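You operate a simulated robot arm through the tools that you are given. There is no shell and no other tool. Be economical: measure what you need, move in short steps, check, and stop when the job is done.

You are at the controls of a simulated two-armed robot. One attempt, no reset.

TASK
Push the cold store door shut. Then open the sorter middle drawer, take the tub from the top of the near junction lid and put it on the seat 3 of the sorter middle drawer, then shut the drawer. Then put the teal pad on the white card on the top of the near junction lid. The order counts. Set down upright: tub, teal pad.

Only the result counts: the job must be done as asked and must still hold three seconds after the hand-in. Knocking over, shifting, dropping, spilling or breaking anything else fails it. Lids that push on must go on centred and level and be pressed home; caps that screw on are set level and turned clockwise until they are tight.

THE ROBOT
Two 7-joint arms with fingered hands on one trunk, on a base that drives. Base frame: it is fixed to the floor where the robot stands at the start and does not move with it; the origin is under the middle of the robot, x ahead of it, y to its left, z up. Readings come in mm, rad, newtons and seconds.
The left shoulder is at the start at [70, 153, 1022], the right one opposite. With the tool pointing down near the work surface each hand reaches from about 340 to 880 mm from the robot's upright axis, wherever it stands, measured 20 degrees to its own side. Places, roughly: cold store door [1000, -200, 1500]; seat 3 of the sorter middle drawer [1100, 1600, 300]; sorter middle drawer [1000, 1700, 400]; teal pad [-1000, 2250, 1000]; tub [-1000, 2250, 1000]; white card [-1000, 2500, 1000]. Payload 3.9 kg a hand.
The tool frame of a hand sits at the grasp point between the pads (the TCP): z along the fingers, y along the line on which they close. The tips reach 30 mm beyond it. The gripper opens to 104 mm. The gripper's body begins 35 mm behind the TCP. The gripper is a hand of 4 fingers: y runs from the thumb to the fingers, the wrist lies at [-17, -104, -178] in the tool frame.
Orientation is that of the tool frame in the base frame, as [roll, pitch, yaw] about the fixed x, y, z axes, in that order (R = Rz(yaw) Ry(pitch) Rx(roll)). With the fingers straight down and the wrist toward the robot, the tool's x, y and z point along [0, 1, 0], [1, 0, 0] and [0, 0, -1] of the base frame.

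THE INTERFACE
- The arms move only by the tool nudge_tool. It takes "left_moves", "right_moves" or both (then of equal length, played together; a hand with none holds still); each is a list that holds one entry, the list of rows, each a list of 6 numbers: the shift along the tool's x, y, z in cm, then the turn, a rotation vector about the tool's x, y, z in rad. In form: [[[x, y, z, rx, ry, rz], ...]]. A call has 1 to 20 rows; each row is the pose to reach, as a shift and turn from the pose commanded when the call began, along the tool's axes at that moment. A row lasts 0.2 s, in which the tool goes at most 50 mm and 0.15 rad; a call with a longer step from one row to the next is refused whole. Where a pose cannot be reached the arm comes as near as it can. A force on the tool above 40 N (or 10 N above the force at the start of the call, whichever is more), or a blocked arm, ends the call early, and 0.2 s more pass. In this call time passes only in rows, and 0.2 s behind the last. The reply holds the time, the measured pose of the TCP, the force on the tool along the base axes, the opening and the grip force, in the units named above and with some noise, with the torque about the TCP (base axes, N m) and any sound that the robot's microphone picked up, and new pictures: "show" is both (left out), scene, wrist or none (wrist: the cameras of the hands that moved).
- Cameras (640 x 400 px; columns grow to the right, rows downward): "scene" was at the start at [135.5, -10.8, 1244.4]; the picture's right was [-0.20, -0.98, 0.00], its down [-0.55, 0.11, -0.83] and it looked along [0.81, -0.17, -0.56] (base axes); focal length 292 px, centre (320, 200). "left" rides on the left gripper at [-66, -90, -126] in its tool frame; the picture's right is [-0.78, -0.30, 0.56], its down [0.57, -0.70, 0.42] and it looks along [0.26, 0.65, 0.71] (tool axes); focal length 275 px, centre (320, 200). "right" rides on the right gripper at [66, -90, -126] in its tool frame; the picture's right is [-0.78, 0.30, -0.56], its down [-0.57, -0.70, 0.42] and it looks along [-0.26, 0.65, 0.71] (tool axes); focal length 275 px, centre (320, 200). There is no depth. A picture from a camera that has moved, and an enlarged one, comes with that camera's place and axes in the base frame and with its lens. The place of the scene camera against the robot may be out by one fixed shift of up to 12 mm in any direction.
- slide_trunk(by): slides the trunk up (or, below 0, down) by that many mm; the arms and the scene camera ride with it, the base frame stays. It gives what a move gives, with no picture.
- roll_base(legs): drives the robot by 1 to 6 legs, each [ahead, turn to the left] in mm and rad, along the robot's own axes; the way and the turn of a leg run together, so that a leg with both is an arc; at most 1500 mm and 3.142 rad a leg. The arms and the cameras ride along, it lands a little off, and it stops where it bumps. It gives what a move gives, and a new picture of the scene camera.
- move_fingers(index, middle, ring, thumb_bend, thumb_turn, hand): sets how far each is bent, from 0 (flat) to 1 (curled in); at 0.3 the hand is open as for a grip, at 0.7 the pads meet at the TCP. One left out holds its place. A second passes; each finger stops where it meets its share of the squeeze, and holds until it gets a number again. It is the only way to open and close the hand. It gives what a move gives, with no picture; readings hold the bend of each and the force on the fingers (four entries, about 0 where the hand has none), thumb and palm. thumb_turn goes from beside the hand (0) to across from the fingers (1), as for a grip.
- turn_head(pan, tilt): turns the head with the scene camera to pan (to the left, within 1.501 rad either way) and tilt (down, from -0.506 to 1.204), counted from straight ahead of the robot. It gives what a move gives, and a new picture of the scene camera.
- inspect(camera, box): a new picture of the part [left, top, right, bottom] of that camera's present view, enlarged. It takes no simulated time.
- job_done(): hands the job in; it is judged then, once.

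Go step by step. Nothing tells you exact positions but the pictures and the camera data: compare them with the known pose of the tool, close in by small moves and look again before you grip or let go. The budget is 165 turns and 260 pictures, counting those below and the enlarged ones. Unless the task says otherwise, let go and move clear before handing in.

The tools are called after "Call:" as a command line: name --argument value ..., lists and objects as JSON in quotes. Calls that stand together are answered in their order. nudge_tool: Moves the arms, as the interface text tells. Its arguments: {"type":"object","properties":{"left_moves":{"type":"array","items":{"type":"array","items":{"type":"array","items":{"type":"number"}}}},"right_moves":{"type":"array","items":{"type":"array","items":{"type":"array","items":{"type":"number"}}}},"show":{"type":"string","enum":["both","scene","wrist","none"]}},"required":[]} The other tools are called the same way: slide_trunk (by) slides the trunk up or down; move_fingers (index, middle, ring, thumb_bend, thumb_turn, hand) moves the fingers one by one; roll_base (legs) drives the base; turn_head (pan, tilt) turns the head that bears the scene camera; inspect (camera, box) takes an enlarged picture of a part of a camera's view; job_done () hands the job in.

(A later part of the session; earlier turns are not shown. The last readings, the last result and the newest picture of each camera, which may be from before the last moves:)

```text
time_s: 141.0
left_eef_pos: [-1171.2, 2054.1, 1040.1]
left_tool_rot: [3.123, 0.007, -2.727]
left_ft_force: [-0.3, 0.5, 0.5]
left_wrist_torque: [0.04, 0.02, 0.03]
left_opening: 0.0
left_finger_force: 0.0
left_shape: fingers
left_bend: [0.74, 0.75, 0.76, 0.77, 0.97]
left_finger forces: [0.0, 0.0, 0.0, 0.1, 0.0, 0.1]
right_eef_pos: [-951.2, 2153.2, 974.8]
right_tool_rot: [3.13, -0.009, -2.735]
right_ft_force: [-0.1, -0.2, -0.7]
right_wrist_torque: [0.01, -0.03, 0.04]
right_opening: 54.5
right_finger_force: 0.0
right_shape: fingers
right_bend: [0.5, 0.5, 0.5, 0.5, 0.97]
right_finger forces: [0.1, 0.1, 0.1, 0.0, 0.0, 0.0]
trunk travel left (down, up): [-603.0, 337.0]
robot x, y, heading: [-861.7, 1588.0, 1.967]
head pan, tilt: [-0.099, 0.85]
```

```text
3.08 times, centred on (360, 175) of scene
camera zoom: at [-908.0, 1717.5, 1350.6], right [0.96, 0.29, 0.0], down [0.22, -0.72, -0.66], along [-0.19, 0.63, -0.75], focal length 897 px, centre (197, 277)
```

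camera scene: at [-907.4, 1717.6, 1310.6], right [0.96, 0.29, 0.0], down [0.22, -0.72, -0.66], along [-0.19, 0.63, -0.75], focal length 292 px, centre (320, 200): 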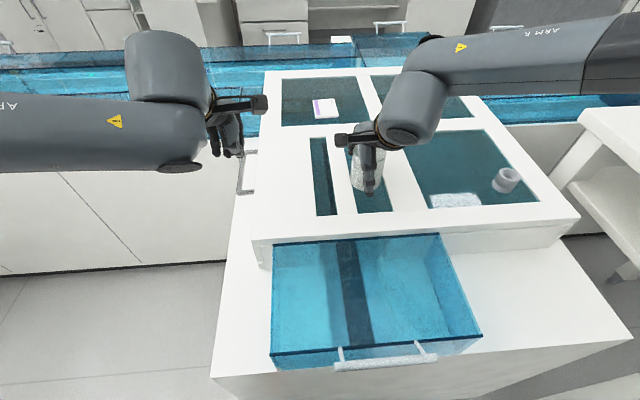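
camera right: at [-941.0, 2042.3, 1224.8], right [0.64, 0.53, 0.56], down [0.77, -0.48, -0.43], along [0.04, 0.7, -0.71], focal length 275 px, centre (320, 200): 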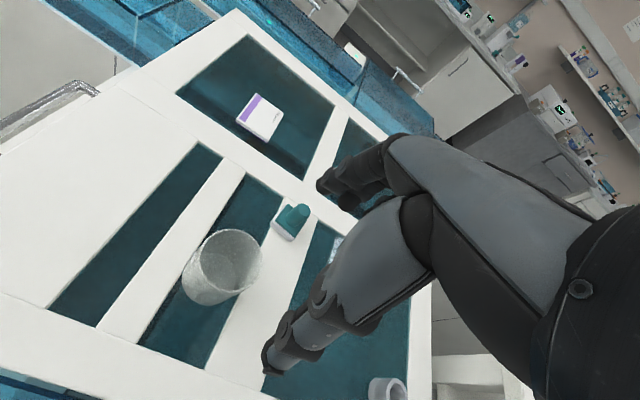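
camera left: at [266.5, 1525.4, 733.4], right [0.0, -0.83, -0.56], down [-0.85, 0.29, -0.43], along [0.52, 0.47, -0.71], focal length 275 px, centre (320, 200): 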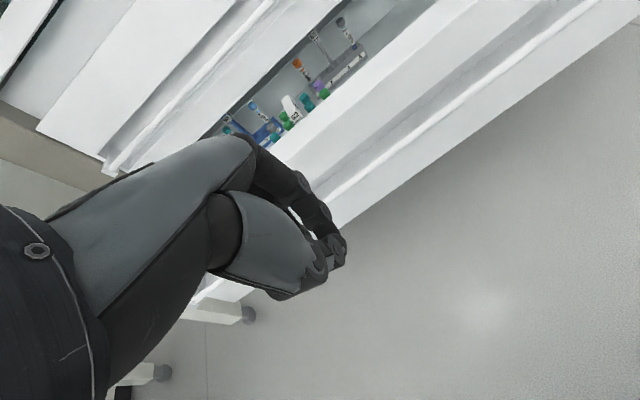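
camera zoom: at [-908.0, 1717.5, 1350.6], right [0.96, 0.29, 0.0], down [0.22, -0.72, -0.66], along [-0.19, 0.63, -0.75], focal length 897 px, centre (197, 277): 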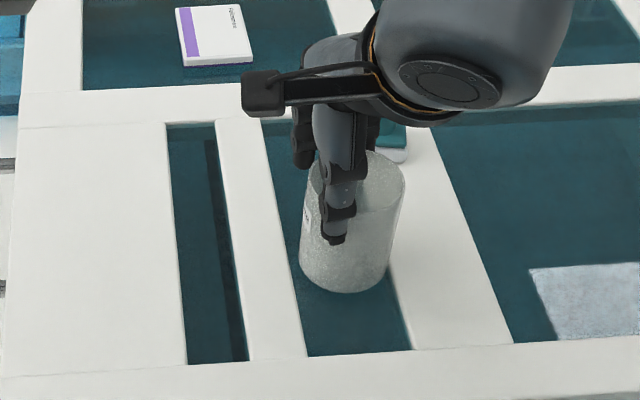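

The grip slipped and the tub stayed standing, moved slightly. I open, rise and measure the tub again.

Call:
move_fingers --hand "right" --index 0.3 --middle 0.3 --ring 0.3 --thumb_bend 0.3

Call:
slide_trunk --by 70

Call:
inspect --camera "right" --box '[160, 100, 480, 400]'

Call:
inspect --camera "scene" --box '[290, 110, 430, 240]'

```text
time_s: 142.0
left_eef_pos: [-1170.3, 2052.4, 1040.4]
left_tool_rot: [3.12, 0.007, -2.728]
left_ft_force: [0.6, -0.4, -0.1]
left_wrist_torque: [0.02, 0.02, 0.01]
left_opening: 0.0
left_finger_force: 0.1
left_shape: fingers
left_bend: [0.74, 0.75, 0.76, 0.77, 0.97]
left_finger forces: [0.0, 0.0, 0.0, 0.0, 0.0, 0.0]
right_eef_pos: [-951.2, 2154.1, 974.6]
right_tool_rot: [3.13, -0.01, -2.734]
right_ft_force: [-0.1, -0.4, 0.2]
right_wrist_torque: [-0.01, 0.05, -0.01]
right_opening: 104.2
right_finger_force: 0.1
right_shape: fingers
right_bend: [0.3, 0.3, 0.3, 0.3, 0.97]
right_finger forces: [0.0, 0.1, 0.0, 0.0, 0.0, 0.0]
trunk travel left (down, up): [-603.0, 337.0]
robot x, y, heading: [-865.0, 1587.4, 1.967]
head pan, tilt: [-0.099, 0.85]
```

```text
time_s: 143.1
left_eef_pos: [-1171.1, 2052.8, 1111.0]
left_tool_rot: [3.121, 0.008, -2.726]
left_ft_force: [0.5, -0.2, 0.1]
left_wrist_torque: [0.02, 0.0, 0.0]
left_opening: 0.1
left_finger_force: 0.0
left_shape: fingers
left_bend: [0.74, 0.75, 0.76, 0.77, 0.97]
left_finger forces: [0.1, 0.0, 0.0, 0.1, 0.0, 0.0]
right_eef_pos: [-951.2, 2153.5, 1045.0]
right_tool_rot: [3.129, -0.01, -2.735]
right_ft_force: [0.0, -0.3, -0.4]
right_wrist_torque: [0.0, 0.03, 0.01]
right_opening: 104.3
right_finger_force: 0.0
right_shape: fingers
right_bend: [0.3, 0.3, 0.3, 0.3, 0.97]
right_finger forces: [0.1, 0.0, 0.0, 0.0, 0.0, 0.0]
trunk travel left (down, up): [-673.0, 267.0]
robot x, y, heading: [-864.8, 1588.4, 1.97]
head pan, tilt: [-0.099, 0.85]
```

```text
1.33 times, centred on (320, 250) of right
camera zoom: at [-972.8, 2044.2, 1170.1], right [0.6, 0.58, 0.55], down [0.8, -0.41, -0.44], along [-0.02, 0.7, -0.71], focal length 367 px, centre (320, 133)
```

zoom: 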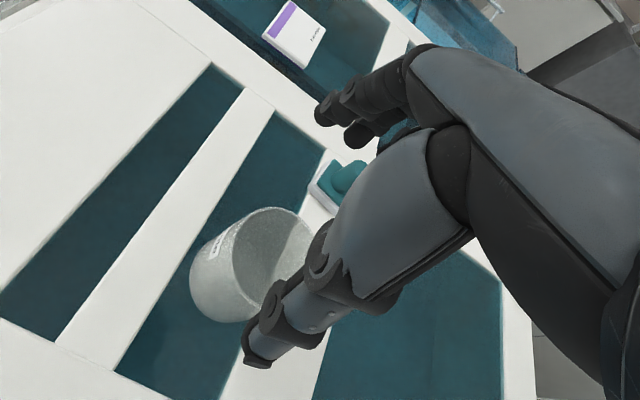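

```text
3.08 times, centred on (360, 175) of scene
camera zoom: at [-907.9, 1717.1, 1420.7], right [0.96, 0.29, 0.0], down [0.22, -0.72, -0.66], along [-0.19, 0.63, -0.75], focal length 897 px, centre (197, 277)
```

zoom: 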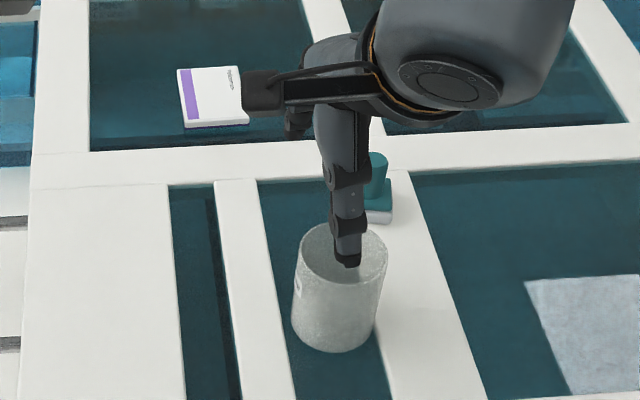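

Call:
nudge_tool --right_moves '[[[-1.9, -0.9, 0, 0, 0, 0]]]' --show "none"

Call:
inspect --camera "right" --box '[160, 100, 480, 400]'

```text
time_s: 143.5
left_eef_pos: [-1169.4, 2051.4, 1111.3]
left_tool_rot: [3.119, 0.008, -2.727]
left_ft_force: [-0.1, 0.3, -0.4]
left_wrist_torque: [0.01, 0.03, 0.0]
left_opening: 0.0
left_finger_force: 0.1
left_shape: fingers
left_bend: [0.74, 0.75, 0.76, 0.77, 0.97]
left_finger forces: [0.1, 0.0, 0.0, 0.1, 0.0, 0.0]
right_eef_pos: [-928.4, 2152.2, 1044.6]
right_tool_rot: [3.128, -0.01, -2.735]
right_ft_force: [1.0, 1.2, -0.4]
right_wrist_torque: [0.0, 0.01, 0.03]
right_opening: 104.2
right_finger_force: 0.1
right_shape: fingers
right_bend: [0.3, 0.3, 0.3, 0.3, 0.97]
right_finger forces: [0.1, 0.0, 0.0, 0.0, 0.0, 0.1]
trunk travel left (down, up): [-673.0, 267.0]
robot x, y, heading: [-864.7, 1590.0, 1.968]
head pan, tilt: [-0.099, 0.85]
```

```text
1.33 times, centred on (320, 250) of right
camera zoom: at [-950.8, 2042.0, 1169.8], right [0.6, 0.58, 0.55], down [0.8, -0.41, -0.44], along [-0.02, 0.7, -0.71], focal length 367 px, centre (320, 133)
```

zoom: 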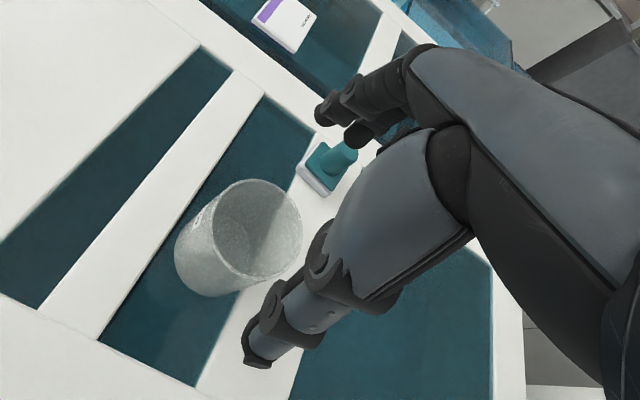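

Now the rim centre sits where the tool axis should meet it. I lower and close.

Call:
slide_trunk --by -118

Call:
move_fingers --hand "right" --index 0.5 --middle 0.5 --ring 0.5 --thumb_bend 0.5

Call:
inspect --camera "right" --box '[160, 100, 480, 400]'

```text
time_s: 145.0
left_eef_pos: [-1171.3, 2052.9, 992.6]
left_tool_rot: [3.121, 0.008, -2.726]
left_ft_force: [-0.1, 0.0, 0.3]
left_wrist_torque: [-0.01, 0.0, -0.01]
left_opening: 0.0
left_finger_force: 0.1
left_shape: fingers
left_bend: [0.74, 0.75, 0.76, 0.77, 0.97]
left_finger forces: [0.1, 0.0, 0.0, 0.0, 0.0, 0.0]
right_eef_pos: [-929.6, 2152.5, 925.8]
right_tool_rot: [3.132, -0.01, -2.734]
right_ft_force: [0.3, 0.3, 1.1]
right_wrist_torque: [0.01, -0.02, 0.01]
right_opening: 105.3
right_finger_force: 1.2
right_shape: fingers
right_bend: [0.3, 0.3, 0.3, 0.3, 0.97]
right_finger forces: [1.6, 0.0, 0.0, 0.1, 1.0, 0.1]
trunk travel left (down, up): [-555.0, 385.0]
robot x, y, heading: [-865.4, 1587.3, 1.967]
head pan, tilt: [-0.099, 0.85]
```

```text
time_s: 146.0
left_eef_pos: [-1170.9, 2052.8, 991.9]
left_tool_rot: [3.122, 0.007, -2.727]
left_ft_force: [0.2, 0.1, 0.6]
left_wrist_torque: [0.01, 0.0, 0.01]
left_opening: 0.1
left_finger_force: 0.0
left_shape: fingers
left_bend: [0.74, 0.75, 0.76, 0.77, 0.97]
left_finger forces: [0.0, 0.0, 0.0, 0.0, 0.0, 0.0]
right_eef_pos: [-929.7, 2152.4, 926.4]
right_tool_rot: [3.129, -0.01, -2.735]
right_ft_force: [-0.9, 1.3, 4.0]
right_wrist_torque: [0.08, 0.0, -0.02]
right_opening: 74.3
right_finger_force: 24.0
right_shape: fingers
right_bend: [0.39, 0.48, 0.5, 0.49, 0.97]
right_finger forces: [23.5, 1.6, 0.1, 0.0, 23.4, 0.0]
trunk travel left (down, up): [-555.0, 385.0]
robot x, y, heading: [-864.0, 1589.2, 1.97]
head pan, tilt: [-0.099, 0.85]
```

```text
1.33 times, centred on (320, 250) of right
camera zoom: at [-952.1, 2042.8, 1051.8], right [0.6, 0.58, 0.55], down [0.8, -0.41, -0.44], along [-0.02, 0.71, -0.71], focal length 367 px, centre (320, 133)
```

zoom: 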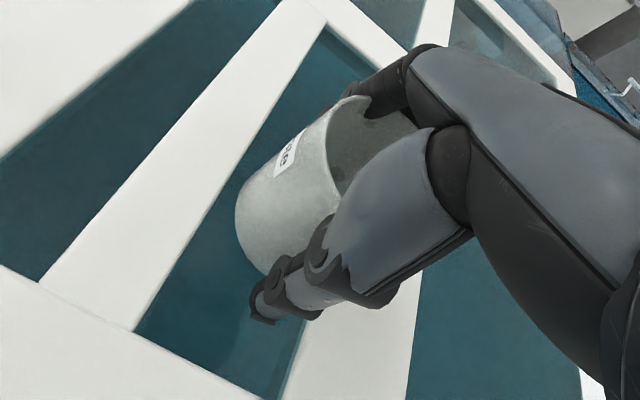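

Call:
slide_trunk --by 50

Call:
inspect --camera "right" --box '[160, 100, 480, 400]'

Call:
inspect --camera "scene" --box '[290, 110, 430, 240]'

```text
time_s: 146.9
left_eef_pos: [-1171.9, 2052.6, 1041.8]
left_tool_rot: [3.119, 0.008, -2.726]
left_ft_force: [0.0, 1.5, 0.2]
left_wrist_torque: [0.03, 0.01, -0.04]
left_opening: 0.1
left_finger_force: 0.1
left_shape: fingers
left_bend: [0.74, 0.75, 0.76, 0.77, 0.97]
left_finger forces: [0.0, 0.0, 0.1, 0.1, 0.0, 0.0]
right_eef_pos: [-929.4, 2152.3, 976.0]
right_tool_rot: [3.131, -0.009, -2.736]
right_ft_force: [0.2, -0.1, 0.4]
right_wrist_torque: [-0.03, -0.02, 0.02]
right_opening: 74.0
right_finger_force: 23.5
right_shape: fingers
right_bend: [0.4, 0.49, 0.5, 0.49, 0.97]
right_finger forces: [21.6, 1.2, 0.1, 0.0, 23.6, 0.0]
trunk travel left (down, up): [-605.0, 335.0]
robot x, y, heading: [-864.3, 1589.8, 1.966]
head pan, tilt: [-0.099, 0.85]
```

```text
1.33 times, centred on (320, 250) of right
camera zoom: at [-952.1, 2043.3, 1101.2], right [0.6, 0.58, 0.55], down [0.8, -0.41, -0.44], along [-0.02, 0.7, -0.71], focal length 367 px, centre (320, 133)
```

zoom: 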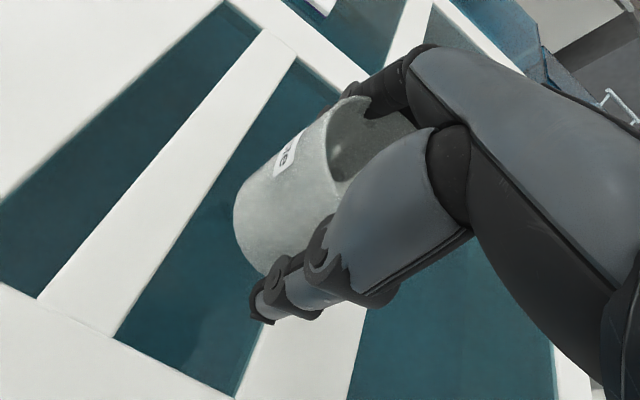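

```text
3.08 times, centred on (360, 175) of scene
camera zoom: at [-907.9, 1717.4, 1352.6], right [0.96, 0.29, 0.0], down [0.22, -0.72, -0.66], along [-0.19, 0.63, -0.75], focal length 897 px, centre (197, 277)
```

zoom: 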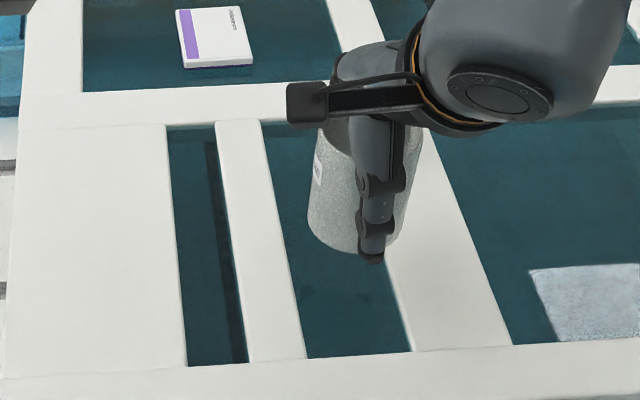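

The tub hangs held by thumb and index with 23 N, nearly upright. I raise it, back off and carry it to the front of the drawer.

Call:
slide_trunk --by 170

Call:
roll_base --legs '[[-260, 0], [0, -2.08], [540, 0], [0, 0.49]]'

Call:
turn_head --pan 0.0 --tilt 0.75

Call:
inspect --camera "right" --box '[160, 100, 480, 400]'

```text
time_s: 148.8
left_eef_pos: [-1169.9, 2053.8, 1211.5]
left_tool_rot: [3.12, 0.007, -2.724]
left_ft_force: [-1.0, 1.2, -0.6]
left_wrist_torque: [-0.01, -0.02, 0.06]
left_opening: 0.1
left_finger_force: 0.1
left_shape: fingers
left_bend: [0.74, 0.75, 0.76, 0.77, 0.97]
left_finger forces: [0.0, 0.1, 0.0, 0.0, 0.0, 0.1]
right_eef_pos: [-929.3, 2152.2, 1145.8]
right_tool_rot: [3.131, -0.009, -2.734]
right_ft_force: [-0.1, 0.5, -0.3]
right_wrist_torque: [-0.02, 0.03, -0.01]
right_opening: 73.8
right_finger_force: 22.7
right_shape: fingers
right_bend: [0.4, 0.49, 0.5, 0.49, 0.97]
right_finger forces: [21.6, 1.1, 0.1, 0.0, 23.4, 0.0]
trunk travel left (down, up): [-775.0, 165.0]
robot x, y, heading: [-861.4, 1587.1, 1.967]
head pan, tilt: [-0.099, 0.85]
```

```text
time_s: 159.7
left_eef_pos: [238.7, 1589.6, 1212.4]
left_tool_rot: [3.122, 0.008, 1.971]
left_ft_force: [0.3, -0.1, 0.7]
left_wrist_torque: [0.03, -0.03, 0.02]
left_opening: 0.0
left_finger_force: 0.0
left_shape: fingers
left_bend: [0.74, 0.75, 0.76, 0.77, 0.97]
left_finger forces: [0.0, 0.0, 0.1, 0.1, 0.0, 0.0]
right_eef_pos: [334.1, 1346.8, 1146.5]
right_tool_rot: [3.131, -0.011, 1.961]
right_ft_force: [-0.5, -0.2, 0.1]
right_wrist_torque: [-0.01, 0.04, 0.03]
right_opening: 72.9
right_finger_force: 20.4
right_shape: fingers
right_bend: [0.41, 0.49, 0.5, 0.49, 0.97]
right_finger forces: [19.6, 0.9, 0.0, 0.0, 21.1, 0.1]
trunk travel left (down, up): [-775.0, 165.0]
robot x, y, heading: [-232.4, 1291.5, 0.38]
head pan, tilt: [-0.099, 0.85]
camera scene: at [-110.1, 1337.1, 1522.6], right [0.28, -0.96, 0.0], down [-0.72, -0.21, -0.66], along [0.63, 0.18, -0.75], focal length 292 px, centre (320, 200)
```

scene: 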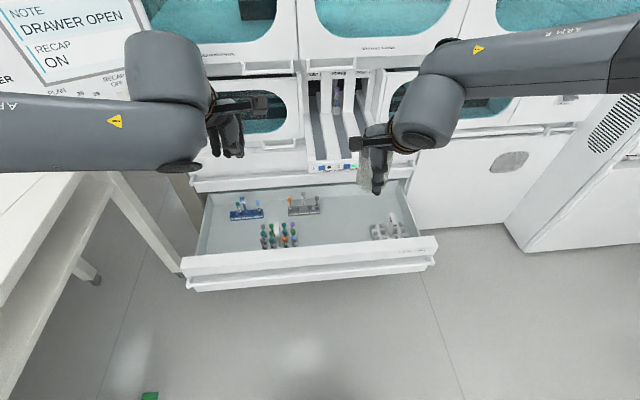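

```text
time_s: 160.4
left_eef_pos: [238.7, 1589.0, 1211.7]
left_tool_rot: [3.122, 0.007, 1.97]
left_ft_force: [0.7, -0.2, 0.1]
left_wrist_torque: [-0.06, -0.02, -0.01]
left_opening: 0.0
left_finger_force: 0.0
left_shape: fingers
left_bend: [0.74, 0.75, 0.76, 0.77, 0.97]
left_finger forces: [0.1, 0.1, 0.0, 0.0, 0.1, 0.0]
right_eef_pos: [332.6, 1346.8, 1145.6]
right_tool_rot: [3.13, -0.008, 1.961]
right_ft_force: [-0.3, 0.2, -1.3]
right_wrist_torque: [0.02, 0.01, 0.0]
right_opening: 72.8
right_finger_force: 20.7
right_shape: fingers
right_bend: [0.41, 0.49, 0.5, 0.49, 0.97]
right_finger forces: [19.6, 0.9, 0.1, 0.0, 21.2, 0.0]
trunk travel left (down, up): [-775.0, 165.0]
robot x, y, heading: [-228.5, 1295.2, 0.385]
head pan, tilt: [0.0, 0.75]
camera scene: at [-108.7, 1347.1, 1530.6], right [0.37, -0.93, 0.0], down [-0.63, -0.25, -0.73], along [0.68, 0.27, -0.68], focal length 292 px, centre (320, 200)
```

scene: 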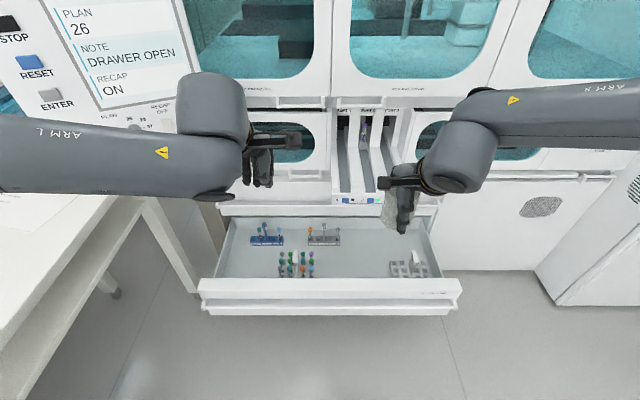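

```text
1.33 times, centred on (320, 250) of right
camera zoom: at [225.4, 1372.7, 1271.4], right [0.57, -0.61, 0.55], down [-0.43, -0.79, -0.44], along [0.7, 0.01, -0.71], focal length 367 px, centre (320, 133)
```

zoom: 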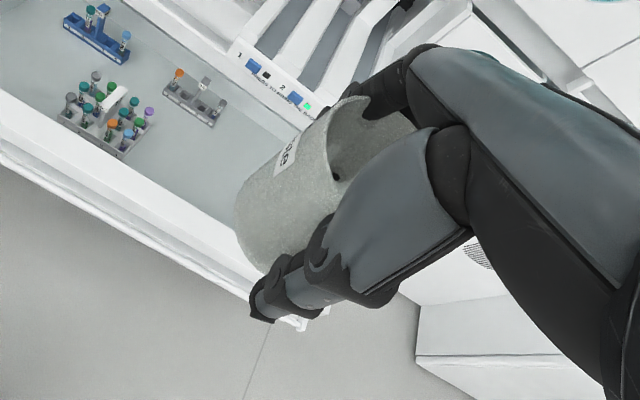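

The grip holds. I lower the arm itself relative to the shoulder now, so that the trunk travel will suffice later.

Call:
nudge_tool --right_moves '[[[0, 0, 4, 0, 0, 0], [0, 0, 8, 0, 0, 0], [0, 0, 12, 0, 0, 0], [0, 0, 16, 0, 0, 0]]]' --show "none"

```text
time_s: 161.4
left_eef_pos: [238.5, 1589.5, 1211.9]
left_tool_rot: [3.121, 0.007, 1.969]
left_ft_force: [0.3, -0.1, -0.1]
left_wrist_torque: [0.01, 0.0, -0.02]
left_opening: 0.3
left_finger_force: 0.1
left_shape: fingers
left_bend: [0.74, 0.75, 0.76, 0.77, 0.97]
left_finger forces: [0.0, 0.0, 0.0, 0.0, 0.0, 0.0]
right_eef_pos: [316.2, 1299.8, 1041.1]
right_tool_rot: [3.13, -0.01, 1.963]
right_ft_force: [0.1, 0.2, -0.4]
right_wrist_torque: [-0.02, -0.02, 0.01]
right_opening: 72.6
right_finger_force: 20.6
right_shape: fingers
right_bend: [0.41, 0.49, 0.5, 0.49, 0.97]
right_finger forces: [19.5, 0.9, 0.1, 0.0, 20.8, 0.0]
right hand out of reach, approached as far as the arm can: row 2, 3, 4
trunk travel left (down, up): [-775.0, 165.0]
robot x, y, heading: [-231.9, 1293.2, 0.379]
head pan, tilt: [0.0, 0.75]
```

I draw the left hand back and outward so that it keeps clear of the sorter when driving in.

Call:
nudge_tool --left_moves '[[[3, -3, 0, 0, 0, 0], [6, -6, 0, 0, 0, 0], [9, -9, 0, 0, 0, 0], [12, -12, 0, 0, 0, 0], [15, -15, 0, 0, 0, 0], [17, -18, -2, 0, 0, 0]]]' --show "none"

Call:
slide_trunk --by -400

Call:
turn_head --pan -0.1 --tilt 0.8

```text
time_s: 162.8
left_eef_pos: [59.6, 1736.1, 1253.6]
left_tool_rot: [3.121, 0.008, 1.969]
left_ft_force: [-1.4, -0.9, 0.6]
left_wrist_torque: [-0.01, -0.01, -0.02]
left_opening: 0.0
left_finger_force: 0.0
left_shape: fingers
left_bend: [0.74, 0.75, 0.76, 0.77, 0.97]
left_finger forces: [0.0, 0.0, 0.1, 0.0, 0.0, 0.0]
left hand out of reach, approached as far as the arm can: row 3, 4, 5, 6
right_eef_pos: [313.8, 1299.8, 1040.9]
right_tool_rot: [3.129, -0.008, 1.963]
right_ft_force: [-0.8, -0.4, -0.5]
right_wrist_torque: [0.0, -0.05, 0.0]
right_opening: 72.6
right_finger_force: 20.5
right_shape: fingers
right_bend: [0.41, 0.49, 0.5, 0.49, 0.97]
right_finger forces: [19.4, 0.8, 0.0, 0.1, 20.9, 0.0]
trunk travel left (down, up): [-775.0, 165.0]
robot x, y, heading: [-235.8, 1285.0, 0.383]
head pan, tilt: [0.0, 0.75]
```

```text
time_s: 166.6
left_eef_pos: [63.3, 1734.0, 853.4]
left_tool_rot: [3.122, 0.007, 1.972]
left_ft_force: [-0.3, 0.0, 0.9]
left_wrist_torque: [0.02, 0.01, -0.01]
left_opening: 0.3
left_finger_force: 0.0
left_shape: fingers
left_bend: [0.74, 0.75, 0.76, 0.77, 0.97]
left_finger forces: [0.1, 0.0, 0.0, 0.0, 0.0, 0.0]
right_eef_pos: [316.5, 1299.9, 640.6]
right_tool_rot: [3.131, -0.011, 1.961]
right_ft_force: [0.5, -0.4, -0.7]
right_wrist_torque: [-0.01, -0.01, 0.02]
right_opening: 72.6
right_finger_force: 20.7
right_shape: fingers
right_bend: [0.41, 0.49, 0.5, 0.49, 0.97]
right_finger forces: [19.4, 0.8, 0.0, 0.0, 20.7, 0.1]
trunk travel left (down, up): [-375.0, 565.0]
robot x, y, heading: [-231.3, 1292.4, 0.378]
head pan, tilt: [0.0, 0.75]
```

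```text
time_s: 167.3
left_eef_pos: [63.4, 1735.8, 853.4]
left_tool_rot: [3.124, 0.005, 1.97]
left_ft_force: [0.1, -0.9, -0.1]
left_wrist_torque: [0.02, -0.01, 0.0]
left_opening: 0.0
left_finger_force: 0.0
left_shape: fingers
left_bend: [0.74, 0.75, 0.76, 0.77, 0.97]
left_finger forces: [0.0, 0.1, 0.0, 0.0, 0.0, 0.1]
right_eef_pos: [316.3, 1299.9, 639.5]
right_tool_rot: [3.132, -0.011, 1.962]
right_ft_force: [0.7, -0.1, -0.7]
right_wrist_torque: [-0.02, -0.02, -0.01]
right_opening: 72.5
right_finger_force: 20.6
right_shape: fingers
right_bend: [0.41, 0.49, 0.5, 0.49, 0.97]
right_finger forces: [19.4, 0.8, 0.0, 0.0, 20.7, 0.0]
trunk travel left (down, up): [-375.0, 565.0]
robot x, y, heading: [-231.2, 1291.5, 0.381]
head pan, tilt: [-0.099, 0.799]
camera scene: at [-108.5, 1338.6, 1126.7], right [0.28, -0.96, 0.0], down [-0.69, -0.2, -0.7], along [0.67, 0.19, -0.72], focal length 292 px, centre (320, 200)
```

scene: 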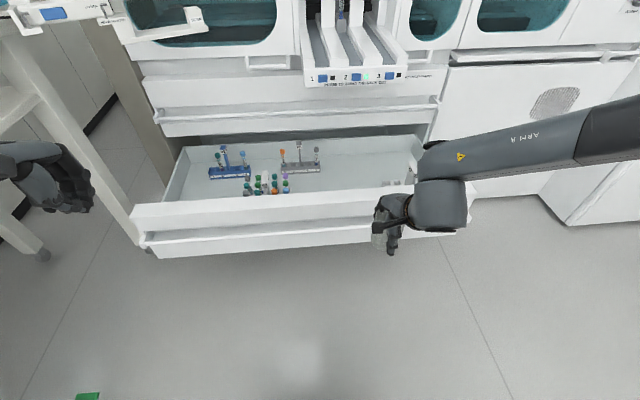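

Call:
turn_head --pan 0.9 --tilt 0.6

```text
time_s: 168.6
left_eef_pos: [63.3, 1735.9, 853.2]
left_tool_rot: [3.123, 0.008, 1.971]
left_ft_force: [-0.1, 0.1, 0.0]
left_wrist_torque: [0.0, 0.02, 0.02]
left_opening: 0.0
left_finger_force: 0.1
left_shape: fingers
left_bend: [0.74, 0.75, 0.76, 0.77, 0.97]
left_finger forces: [0.0, 0.0, 0.1, 0.0, 0.1, 0.0]
right_eef_pos: [315.9, 1299.8, 640.5]
right_tool_rot: [3.131, -0.012, 1.961]
right_ft_force: [0.1, 0.0, 0.2]
right_wrist_torque: [0.0, 0.0, 0.01]
right_opening: 72.2
right_finger_force: 20.7
right_shape: fingers
right_bend: [0.41, 0.49, 0.5, 0.49, 0.97]
right_finger forces: [19.4, 0.8, 0.1, 0.1, 20.6, 0.0]
trunk travel left (down, up): [-375.0, 565.0]
robot x, y, heading: [-231.7, 1289.3, 0.373]
head pan, tilt: [0.901, 0.6]
camera scene: at [-160.6, 1401.0, 1143.6], right [0.96, -0.29, 0.0], down [-0.16, -0.54, -0.82], along [0.24, 0.79, -0.57], focal length 292 px, centre (320, 200)
```

scene: 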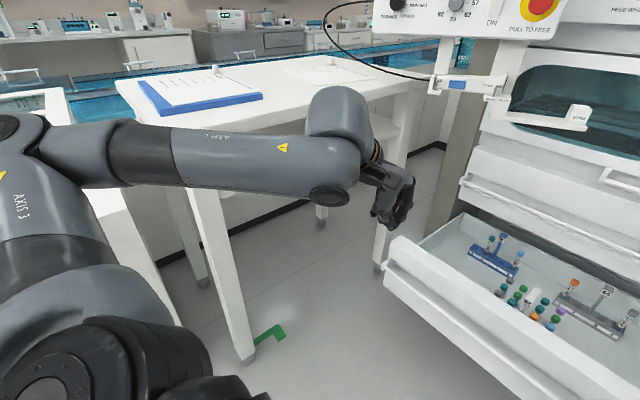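

Call:
nudge_tool --left_moves '[[[-3, 0, 0, 0, 0, 0], [-6, -1, 0, 0, 0, 0], [-9, -2, 0, 0, 0, 0]]]' --show "scene"

```text
time_s: 169.4
left_eef_pos: [109.7, 1656.8, 864.4]
left_tool_rot: [3.124, 0.007, 1.971]
left_ft_force: [-0.2, -0.3, 0.6]
left_wrist_torque: [0.02, 0.0, -0.01]
left_opening: 0.0
left_finger_force: 0.1
left_shape: fingers
left_bend: [0.74, 0.75, 0.76, 0.77, 0.97]
left_finger forces: [0.1, 0.0, 0.1, 0.0, 0.0, 0.0]
left hand out of reach, approached as far as the arm can: row 1, 2, 3
right_eef_pos: [316.7, 1298.0, 639.8]
right_tool_rot: [3.131, -0.01, 1.962]
right_ft_force: [0.4, -0.8, -0.7]
right_wrist_torque: [0.01, 0.01, 0.04]
right_opening: 72.6
right_finger_force: 20.3
right_shape: fingers
right_bend: [0.41, 0.49, 0.5, 0.49, 0.97]
right_finger forces: [19.4, 0.8, 0.0, 0.0, 20.7, 0.1]
trunk travel left (down, up): [-375.0, 565.0]
robot x, y, heading: [-230.4, 1290.6, 0.38]
head pan, tilt: [0.901, 0.6]
camera scene: at [-159.7, 1400.1, 1143.6], right [0.96, -0.29, 0.0], down [-0.16, -0.54, -0.83], along [0.24, 0.79, -0.56], focal length 292 px, centre (320, 200)
```

scene: 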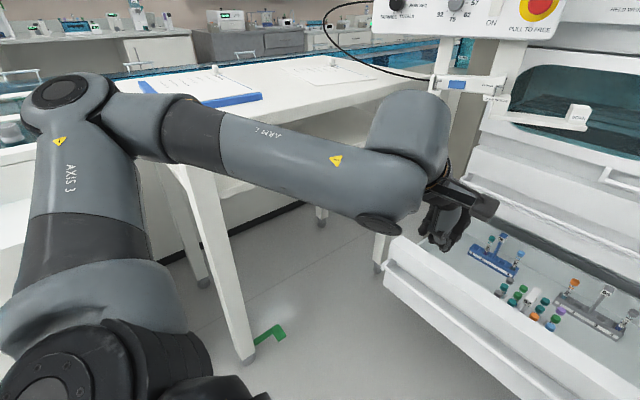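

Call:
roll_base --legs '[[250, 0.0]]'

Call:
turn_head --pan -0.1 --tilt 1.0

Call:
inspect --camera "right" --box '[0, 0, 640, 400]'

```text
time_s: 171.2
left_eef_pos: [335.4, 1748.2, 863.4]
left_tool_rot: [3.124, 0.007, 1.968]
left_ft_force: [0.3, 0.5, 0.0]
left_wrist_torque: [0.0, -0.02, 0.02]
left_opening: 0.1
left_finger_force: 0.1
left_shape: fingers
left_bend: [0.74, 0.75, 0.76, 0.77, 0.97]
left_finger forces: [0.0, 0.1, 0.0, 0.0, 0.1, 0.0]
right_eef_pos: [541.7, 1389.4, 639.3]
right_tool_rot: [3.131, -0.011, 1.96]
right_ft_force: [-0.3, 0.6, -0.7]
right_wrist_torque: [0.01, 0.01, 0.01]
right_opening: 72.9
right_finger_force: 20.1
right_shape: fingers
right_bend: [0.41, 0.49, 0.5, 0.49, 0.97]
right_finger forces: [19.3, 0.8, 0.0, 0.1, 20.8, 0.0]
trunk travel left (down, up): [-375.0, 565.0]
robot x, y, heading: [-4.6, 1382.1, 0.379]
head pan, tilt: [0.901, 0.6]
camera scene: at [65.7, 1491.0, 1143.5], right [0.96, -0.29, 0.0], down [-0.16, -0.54, -0.82], along [0.24, 0.79, -0.57], focal length 292 px, centre (320, 200)
```

scene: 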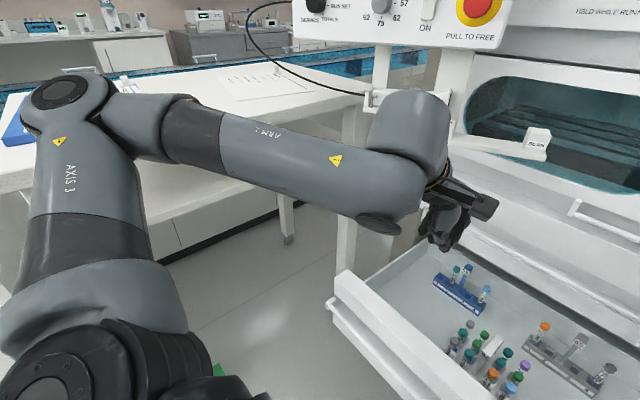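

```text
time_s: 172.4
left_eef_pos: [334.7, 1747.8, 863.9]
left_tool_rot: [3.123, 0.006, 1.97]
left_ft_force: [0.2, 0.2, -0.7]
left_wrist_torque: [-0.03, 0.04, 0.0]
left_opening: 0.0
left_finger_force: 0.1
left_shape: fingers
left_bend: [0.74, 0.75, 0.76, 0.77, 0.97]
left_finger forces: [0.0, 0.0, 0.0, 0.0, 0.0, 0.0]
right_eef_pos: [542.1, 1389.4, 640.0]
right_tool_rot: [3.132, -0.008, 1.96]
right_ft_force: [0.1, -0.2, -0.4]
right_wrist_torque: [-0.05, 0.01, -0.01]
right_opening: 72.2
right_finger_force: 20.1
right_shape: fingers
right_bend: [0.41, 0.49, 0.5, 0.49, 0.97]
right_finger forces: [19.4, 0.8, 0.0, 0.0, 20.8, 0.0]
trunk travel left (down, up): [-375.0, 565.0]
robot x, y, heading: [-2.7, 1380.4, 0.378]
head pan, tilt: [-0.099, 1.0]
camera scene: at [106.4, 1425.3, 1111.6], right [0.28, -0.96, 0.0], down [-0.81, -0.23, -0.54], along [0.52, 0.15, -0.84], focal length 292 px, centre (320, 200)
```

scene: 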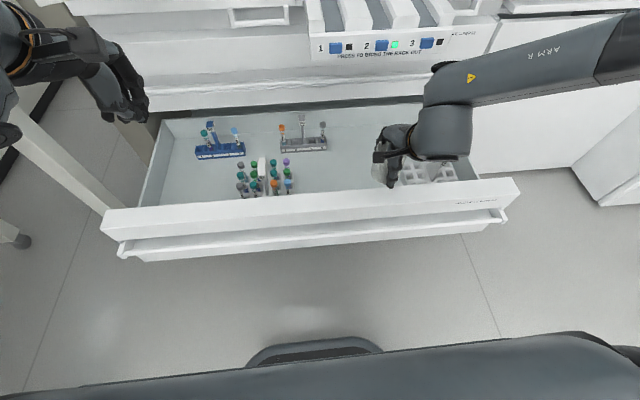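

```text
1.00 times, centred on (320, 200) of right (not enlarged: the box is as wide or as high as the picture)
camera zoom: at [433.6, 1414.7, 765.8], right [0.57, -0.61, 0.55], down [-0.43, -0.79, -0.44], along [0.7, 0.01, -0.71], focal length 275 px, centre (320, 200)
```

zoom: 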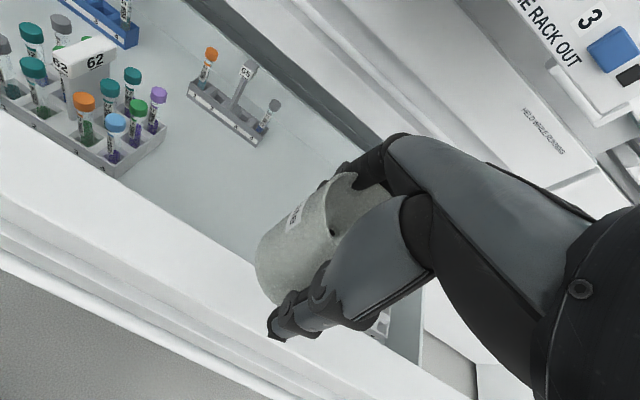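

I drive on 195 mm with a slight left turn to bring the tub over seat 3, midway between racks 62 and 29.

Call:
roll_base --legs '[[195, 0.035]]'

Call:
inspect --camera "right" --box '[0, 0, 640, 400]'

```text
time_s: 174.0
left_eef_pos: [501.3, 1833.8, 863.7]
left_tool_rot: [3.125, 0.006, 2.004]
left_ft_force: [-0.5, 0.0, -0.7]
left_wrist_torque: [0.0, 0.0, 0.01]
left_opening: 0.2
left_finger_force: 0.0
left_shape: fingers
left_bend: [0.74, 0.75, 0.76, 0.77, 0.97]
left_finger forces: [0.0, 0.0, 0.0, 0.1, 0.0, 0.0]
right_eef_pos: [720.7, 1483.5, 638.3]
right_tool_rot: [3.13, -0.01, 1.993]
right_ft_force: [-0.2, -0.6, -0.5]
right_wrist_torque: [0.0, 0.06, 0.01]
right_opening: 72.8
right_finger_force: 20.5
right_shape: fingers
right_bend: [0.41, 0.49, 0.5, 0.49, 0.97]
right_finger forces: [19.4, 0.8, 0.0, 0.0, 20.6, 0.0]
trunk travel left (down, up): [-375.0, 565.0]
robot x, y, heading: [173.3, 1458.4, 0.414]
head pan, tilt: [-0.099, 1.0]
camera scene: at [285.1, 1504.3, 1111.4], right [0.31, -0.95, 0.0], down [-0.8, -0.26, -0.54], along [0.51, 0.17, -0.84], focal length 292 px, centre (320, 200)
```

scene: 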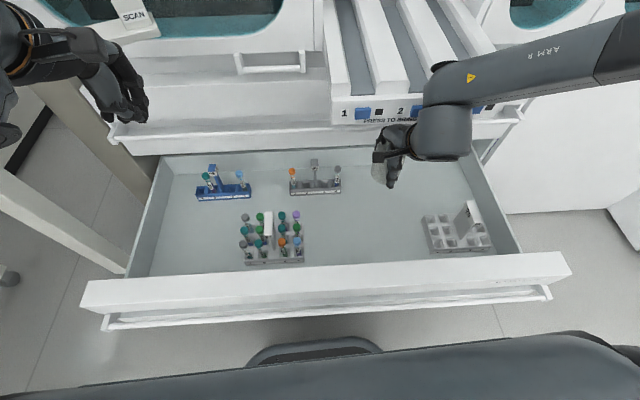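

```text
1.00 times, centred on (320, 200) of right (not enlarged: the box is as wide or as high as the picture)
camera zoom: at [611.8, 1504.8, 765.4], right [0.59, -0.59, 0.55], down [-0.4, -0.8, -0.44], along [0.7, 0.03, -0.71], focal length 275 px, centre (320, 200)
```

zoom: 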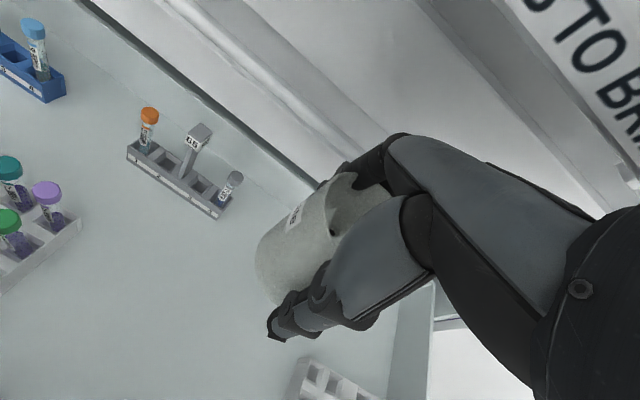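

Call:
inspect --camera "scene" --box '[290, 170, 440, 265]'

```text
4.21 times, centred on (365, 218) of scene
camera zoom: at [285.1, 1504.3, 1111.4], right [0.31, -0.95, 0.0], down [-0.8, -0.26, -0.54], along [0.51, 0.17, -0.84], focal length 1228 px, centre (130, 126)
```

zoom: 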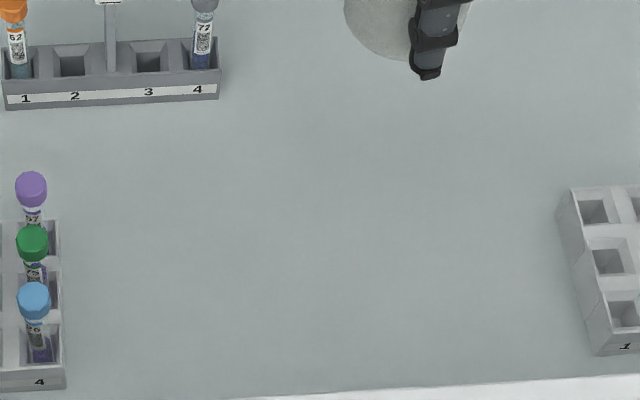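

Call:
roll_base --legs '[[-12, -0.022]]'

Call:
slide_trunk --by -200

Call:
turn_head --pan -0.4 --tilt 0.7

Call:
inspect --camera "right" --box '[0, 0, 640, 400]'

```text
time_s: 174.8
left_eef_pos: [497.7, 1821.9, 865.9]
left_tool_rot: [3.123, 0.008, 1.98]
left_ft_force: [0.8, 0.0, -1.3]
left_wrist_torque: [-0.01, 0.02, 0.0]
left_opening: 0.0
left_finger_force: 0.0
left_shape: fingers
left_bend: [0.74, 0.75, 0.76, 0.77, 0.97]
left_finger forces: [0.0, 0.1, 0.0, 0.0, 0.1, 0.0]
right_eef_pos: [709.1, 1467.0, 641.1]
right_tool_rot: [3.13, -0.013, 1.974]
right_ft_force: [-0.1, -0.4, 0.1]
right_wrist_torque: [0.01, -0.02, -0.04]
right_opening: 72.6
right_finger_force: 20.5
right_shape: fingers
right_bend: [0.41, 0.49, 0.5, 0.49, 0.97]
right_finger forces: [19.4, 0.9, 0.1, 0.0, 20.7, 0.0]
trunk travel left (down, up): [-375.0, 565.0]
robot x, y, heading: [162.7, 1448.0, 0.388]
head pan, tilt: [-0.099, 1.0]
camera scene: at [273.6, 1496.6, 1111.6], right [0.29, -0.96, 0.0], down [-0.81, -0.24, -0.54], along [0.52, 0.16, -0.84], focal length 292 px, centre (320, 200)
```

scene: 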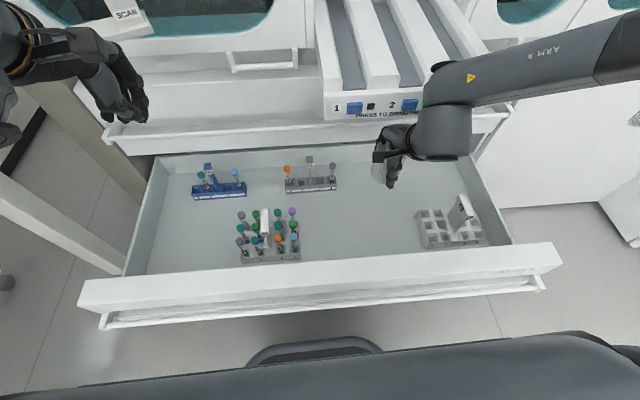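

```text
time_s: 176.9
left_eef_pos: [497.7, 1822.8, 665.3]
left_tool_rot: [3.123, 0.004, 1.983]
left_ft_force: [0.8, 0.1, -0.4]
left_wrist_torque: [0.01, 0.0, -0.02]
left_opening: 0.0
left_finger_force: 0.0
left_shape: fingers
left_bend: [0.74, 0.75, 0.76, 0.77, 0.97]
left_finger forces: [0.1, 0.0, 0.1, 0.1, 0.0, 0.0]
right_eef_pos: [710.0, 1465.8, 440.4]
right_tool_rot: [3.13, -0.011, 1.974]
right_ft_force: [-0.1, 0.0, -0.7]
right_wrist_torque: [-0.04, 0.01, -0.01]
right_opening: 72.2
right_finger_force: 20.0
right_shape: fingers
right_bend: [0.41, 0.49, 0.5, 0.49, 0.97]
right_finger forces: [19.4, 0.8, 0.0, 0.0, 20.6, 0.0]
trunk travel left (down, up): [-175.0, 765.0]
robot x, y, heading: [158.4, 1448.7, 0.392]
head pan, tilt: [-0.099, 1.0]
```

```text
time_s: 177.7
left_eef_pos: [497.7, 1821.2, 665.3]
left_tool_rot: [3.124, 0.006, 1.981]
left_ft_force: [0.0, 0.7, -0.3]
left_wrist_torque: [0.01, 0.01, -0.01]
left_opening: 0.0
left_finger_force: 0.0
left_shape: fingers
left_bend: [0.74, 0.75, 0.76, 0.77, 0.97]
left_finger forces: [0.0, 0.1, 0.0, 0.0, 0.0, 0.0]
right_eef_pos: [709.2, 1466.9, 441.4]
right_tool_rot: [3.131, -0.009, 1.975]
right_ft_force: [0.0, 0.6, -1.1]
right_wrist_torque: [0.01, 0.0, 0.01]
right_opening: 72.6
right_finger_force: 20.4
right_shape: fingers
right_bend: [0.41, 0.49, 0.5, 0.49, 0.97]
right_finger forces: [19.5, 0.9, 0.0, 0.0, 20.6, 0.0]
trunk travel left (down, up): [-175.0, 765.0]
robot x, y, heading: [163.4, 1451.9, 0.392]
head pan, tilt: [-0.4, 0.7]
camera scene: at [292.3, 1476.1, 934.9], right [-0.01, -1.0, 0.0], down [-0.64, 0.0, -0.76], along [0.76, -0.01, -0.64], focal length 292 px, centre (320, 200)
```

scene: 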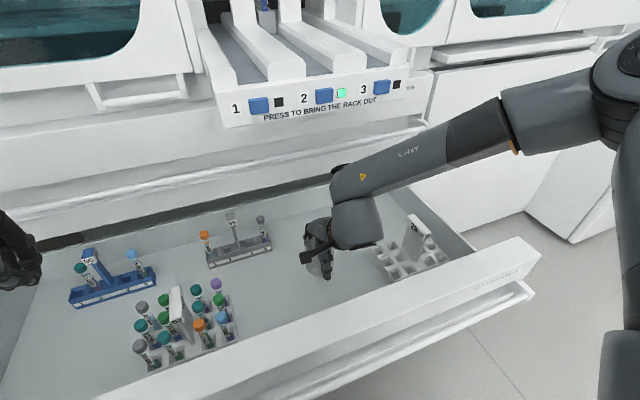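

```text
1.00 times, centred on (320, 200) of right (not enlarged: the box is as wide or as high as the picture)
camera zoom: at [601.3, 1490.5, 565.8], right [0.57, -0.6, 0.55], down [-0.42, -0.8, -0.44], along [0.7, 0.02, -0.71], focal length 275 px, centre (320, 200)
```

zoom: 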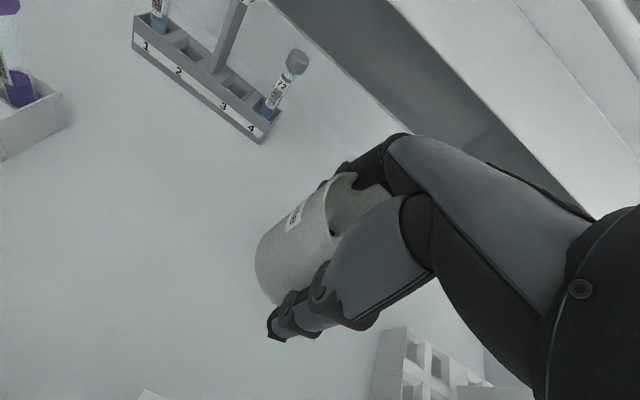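

Call:
slide_trunk --by -100

Call:
inspect --camera "scene" --box '[220, 150, 480, 320]'

Call:
inspect --camera "right" --box '[0, 0, 640, 400]'

```text
time_s: 178.9
left_eef_pos: [496.1, 1820.4, 569.1]
left_tool_rot: [3.123, 0.007, 1.979]
left_ft_force: [0.4, -0.1, 0.7]
left_wrist_torque: [-0.01, -0.01, 0.04]
left_opening: 0.1
left_finger_force: 0.1
left_shape: fingers
left_bend: [0.74, 0.75, 0.76, 0.77, 0.97]
left_finger forces: [0.0, 0.1, 0.0, 0.0, 0.0, 0.0]
right_eef_pos: [715.9, 1471.1, 353.2]
right_tool_rot: [3.104, -0.018, 1.974]
right_ft_force: [2.6, 1.0, 18.0]
right_wrist_torque: [-0.1, 0.38, -0.03]
right_opening: 73.2
right_finger_force: 26.3
right_shape: fingers
right_bend: [0.41, 0.49, 0.5, 0.49, 0.97]
right_finger forces: [25.2, 2.0, 0.0, 0.0, 26.2, 0.0]
trunk travel left (down, up): [-77.0, 863.0]
robot x, y, heading: [165.0, 1449.5, 0.389]
head pan, tilt: [-0.4, 0.7]
stopped: the force on the tool passed its limit at 48 N (the readings are from after the stop); the commanded pose is now the measured one
```

```text
2.35 times, centred on (350, 235) of scene
camera zoom: at [291.2, 1475.8, 837.5], right [-0.01, -1.0, 0.0], down [-0.64, 0.01, -0.77], along [0.77, -0.01, -0.64], focal length 686 px, centre (249, 118)
```

zoom: 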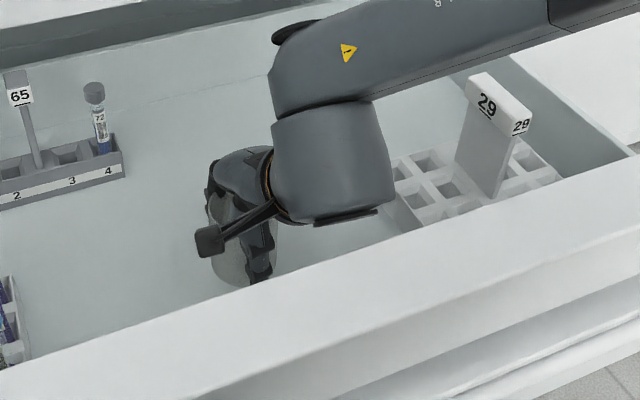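

```text
1.00 times, centred on (320, 200) of right (not enlarged: the box is as wide or as high as the picture)
camera zoom: at [605.2, 1493.4, 476.6], right [0.56, -0.61, 0.55], down [-0.41, -0.79, -0.46], along [0.72, 0.03, -0.69], focal length 275 px, centre (320, 200)
```

zoom: 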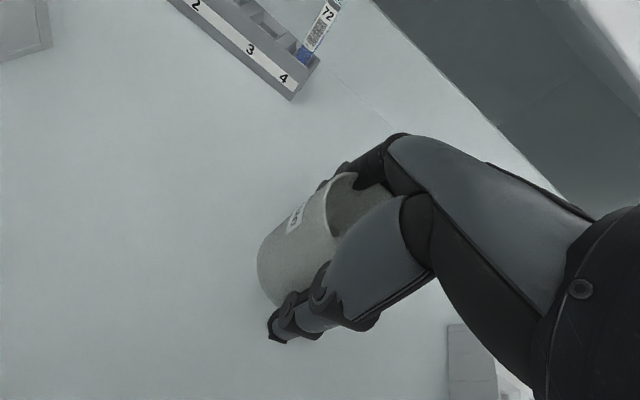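

Contact at z≈302: the tub stands on the drawer floor. I ease up a touch, open and check.

Call:
slide_trunk --by 3

Call:
move_fingers --hand "right" --index 0.3 --middle 0.3 --ring 0.3 --thumb_bend 0.3

Call:
inspect --camera "right" --box '[0, 0, 640, 400]'

```text
time_s: 179.4
left_eef_pos: [496.3, 1820.7, 570.6]
left_tool_rot: [3.121, 0.007, 1.982]
left_ft_force: [0.4, 0.4, -0.1]
left_wrist_torque: [0.0, -0.01, -0.02]
left_opening: 0.0
left_finger_force: 0.1
left_shape: fingers
left_bend: [0.74, 0.75, 0.76, 0.77, 0.97]
left_finger forces: [0.0, 0.0, 0.1, 0.0, 0.0, 0.0]
right_eef_pos: [713.9, 1469.5, 352.4]
right_tool_rot: [3.112, -0.015, 1.973]
right_ft_force: [0.1, 1.0, 12.1]
right_wrist_torque: [-0.06, 0.11, -0.03]
right_opening: 73.2
right_finger_force: 25.5
right_shape: fingers
right_bend: [0.41, 0.49, 0.5, 0.49, 0.97]
right_finger forces: [23.7, 2.1, 0.0, 0.1, 25.3, 0.0]
trunk travel left (down, up): [-80.0, 860.0]
robot x, y, heading: [161.9, 1447.4, 0.388]
head pan, tilt: [-0.4, 0.7]
```

```text
time_s: 180.4
left_eef_pos: [497.9, 1821.3, 570.3]
left_tool_rot: [3.122, 0.006, 1.98]
left_ft_force: [0.4, 0.8, -0.1]
left_wrist_torque: [0.02, -0.03, 0.01]
left_opening: 0.1
left_finger_force: 0.1
left_shape: fingers
left_bend: [0.74, 0.75, 0.76, 0.77, 0.97]
left_finger forces: [0.0, 0.0, 0.0, 0.0, 0.0, 0.0]
right_eef_pos: [713.9, 1470.6, 352.1]
right_tool_rot: [3.116, -0.014, 1.971]
right_ft_force: [0.5, 0.7, 1.9]
right_wrist_torque: [-0.03, -0.06, 0.02]
right_opening: 105.5
right_finger_force: 1.9
right_shape: fingers
right_bend: [0.3, 0.3, 0.3, 0.3, 0.97]
right_finger forces: [2.1, 0.0, 0.0, 0.1, 1.3, 0.0]
trunk travel left (down, up): [-80.0, 860.0]
robot x, y, heading: [162.6, 1450.8, 0.389]
head pan, tilt: [-0.4, 0.7]
```

```text
1.00 times, centred on (320, 200) of right (not enlarged: the box is as wide or as high as the picture)
camera zoom: at [604.1, 1492.5, 476.4], right [0.57, -0.61, 0.55], down [-0.41, -0.79, -0.45], along [0.71, 0.03, -0.7], focal length 275 px, centre (320, 200)
```

zoom: 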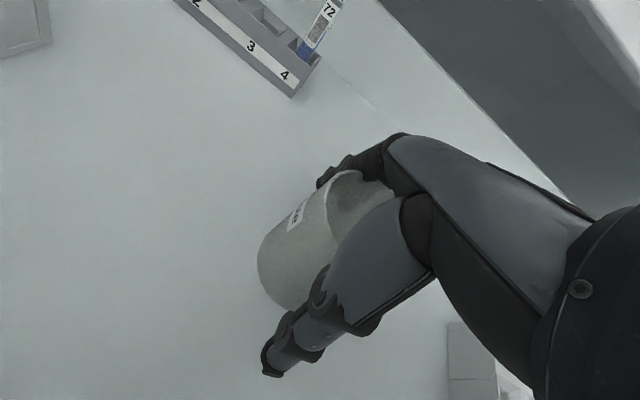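

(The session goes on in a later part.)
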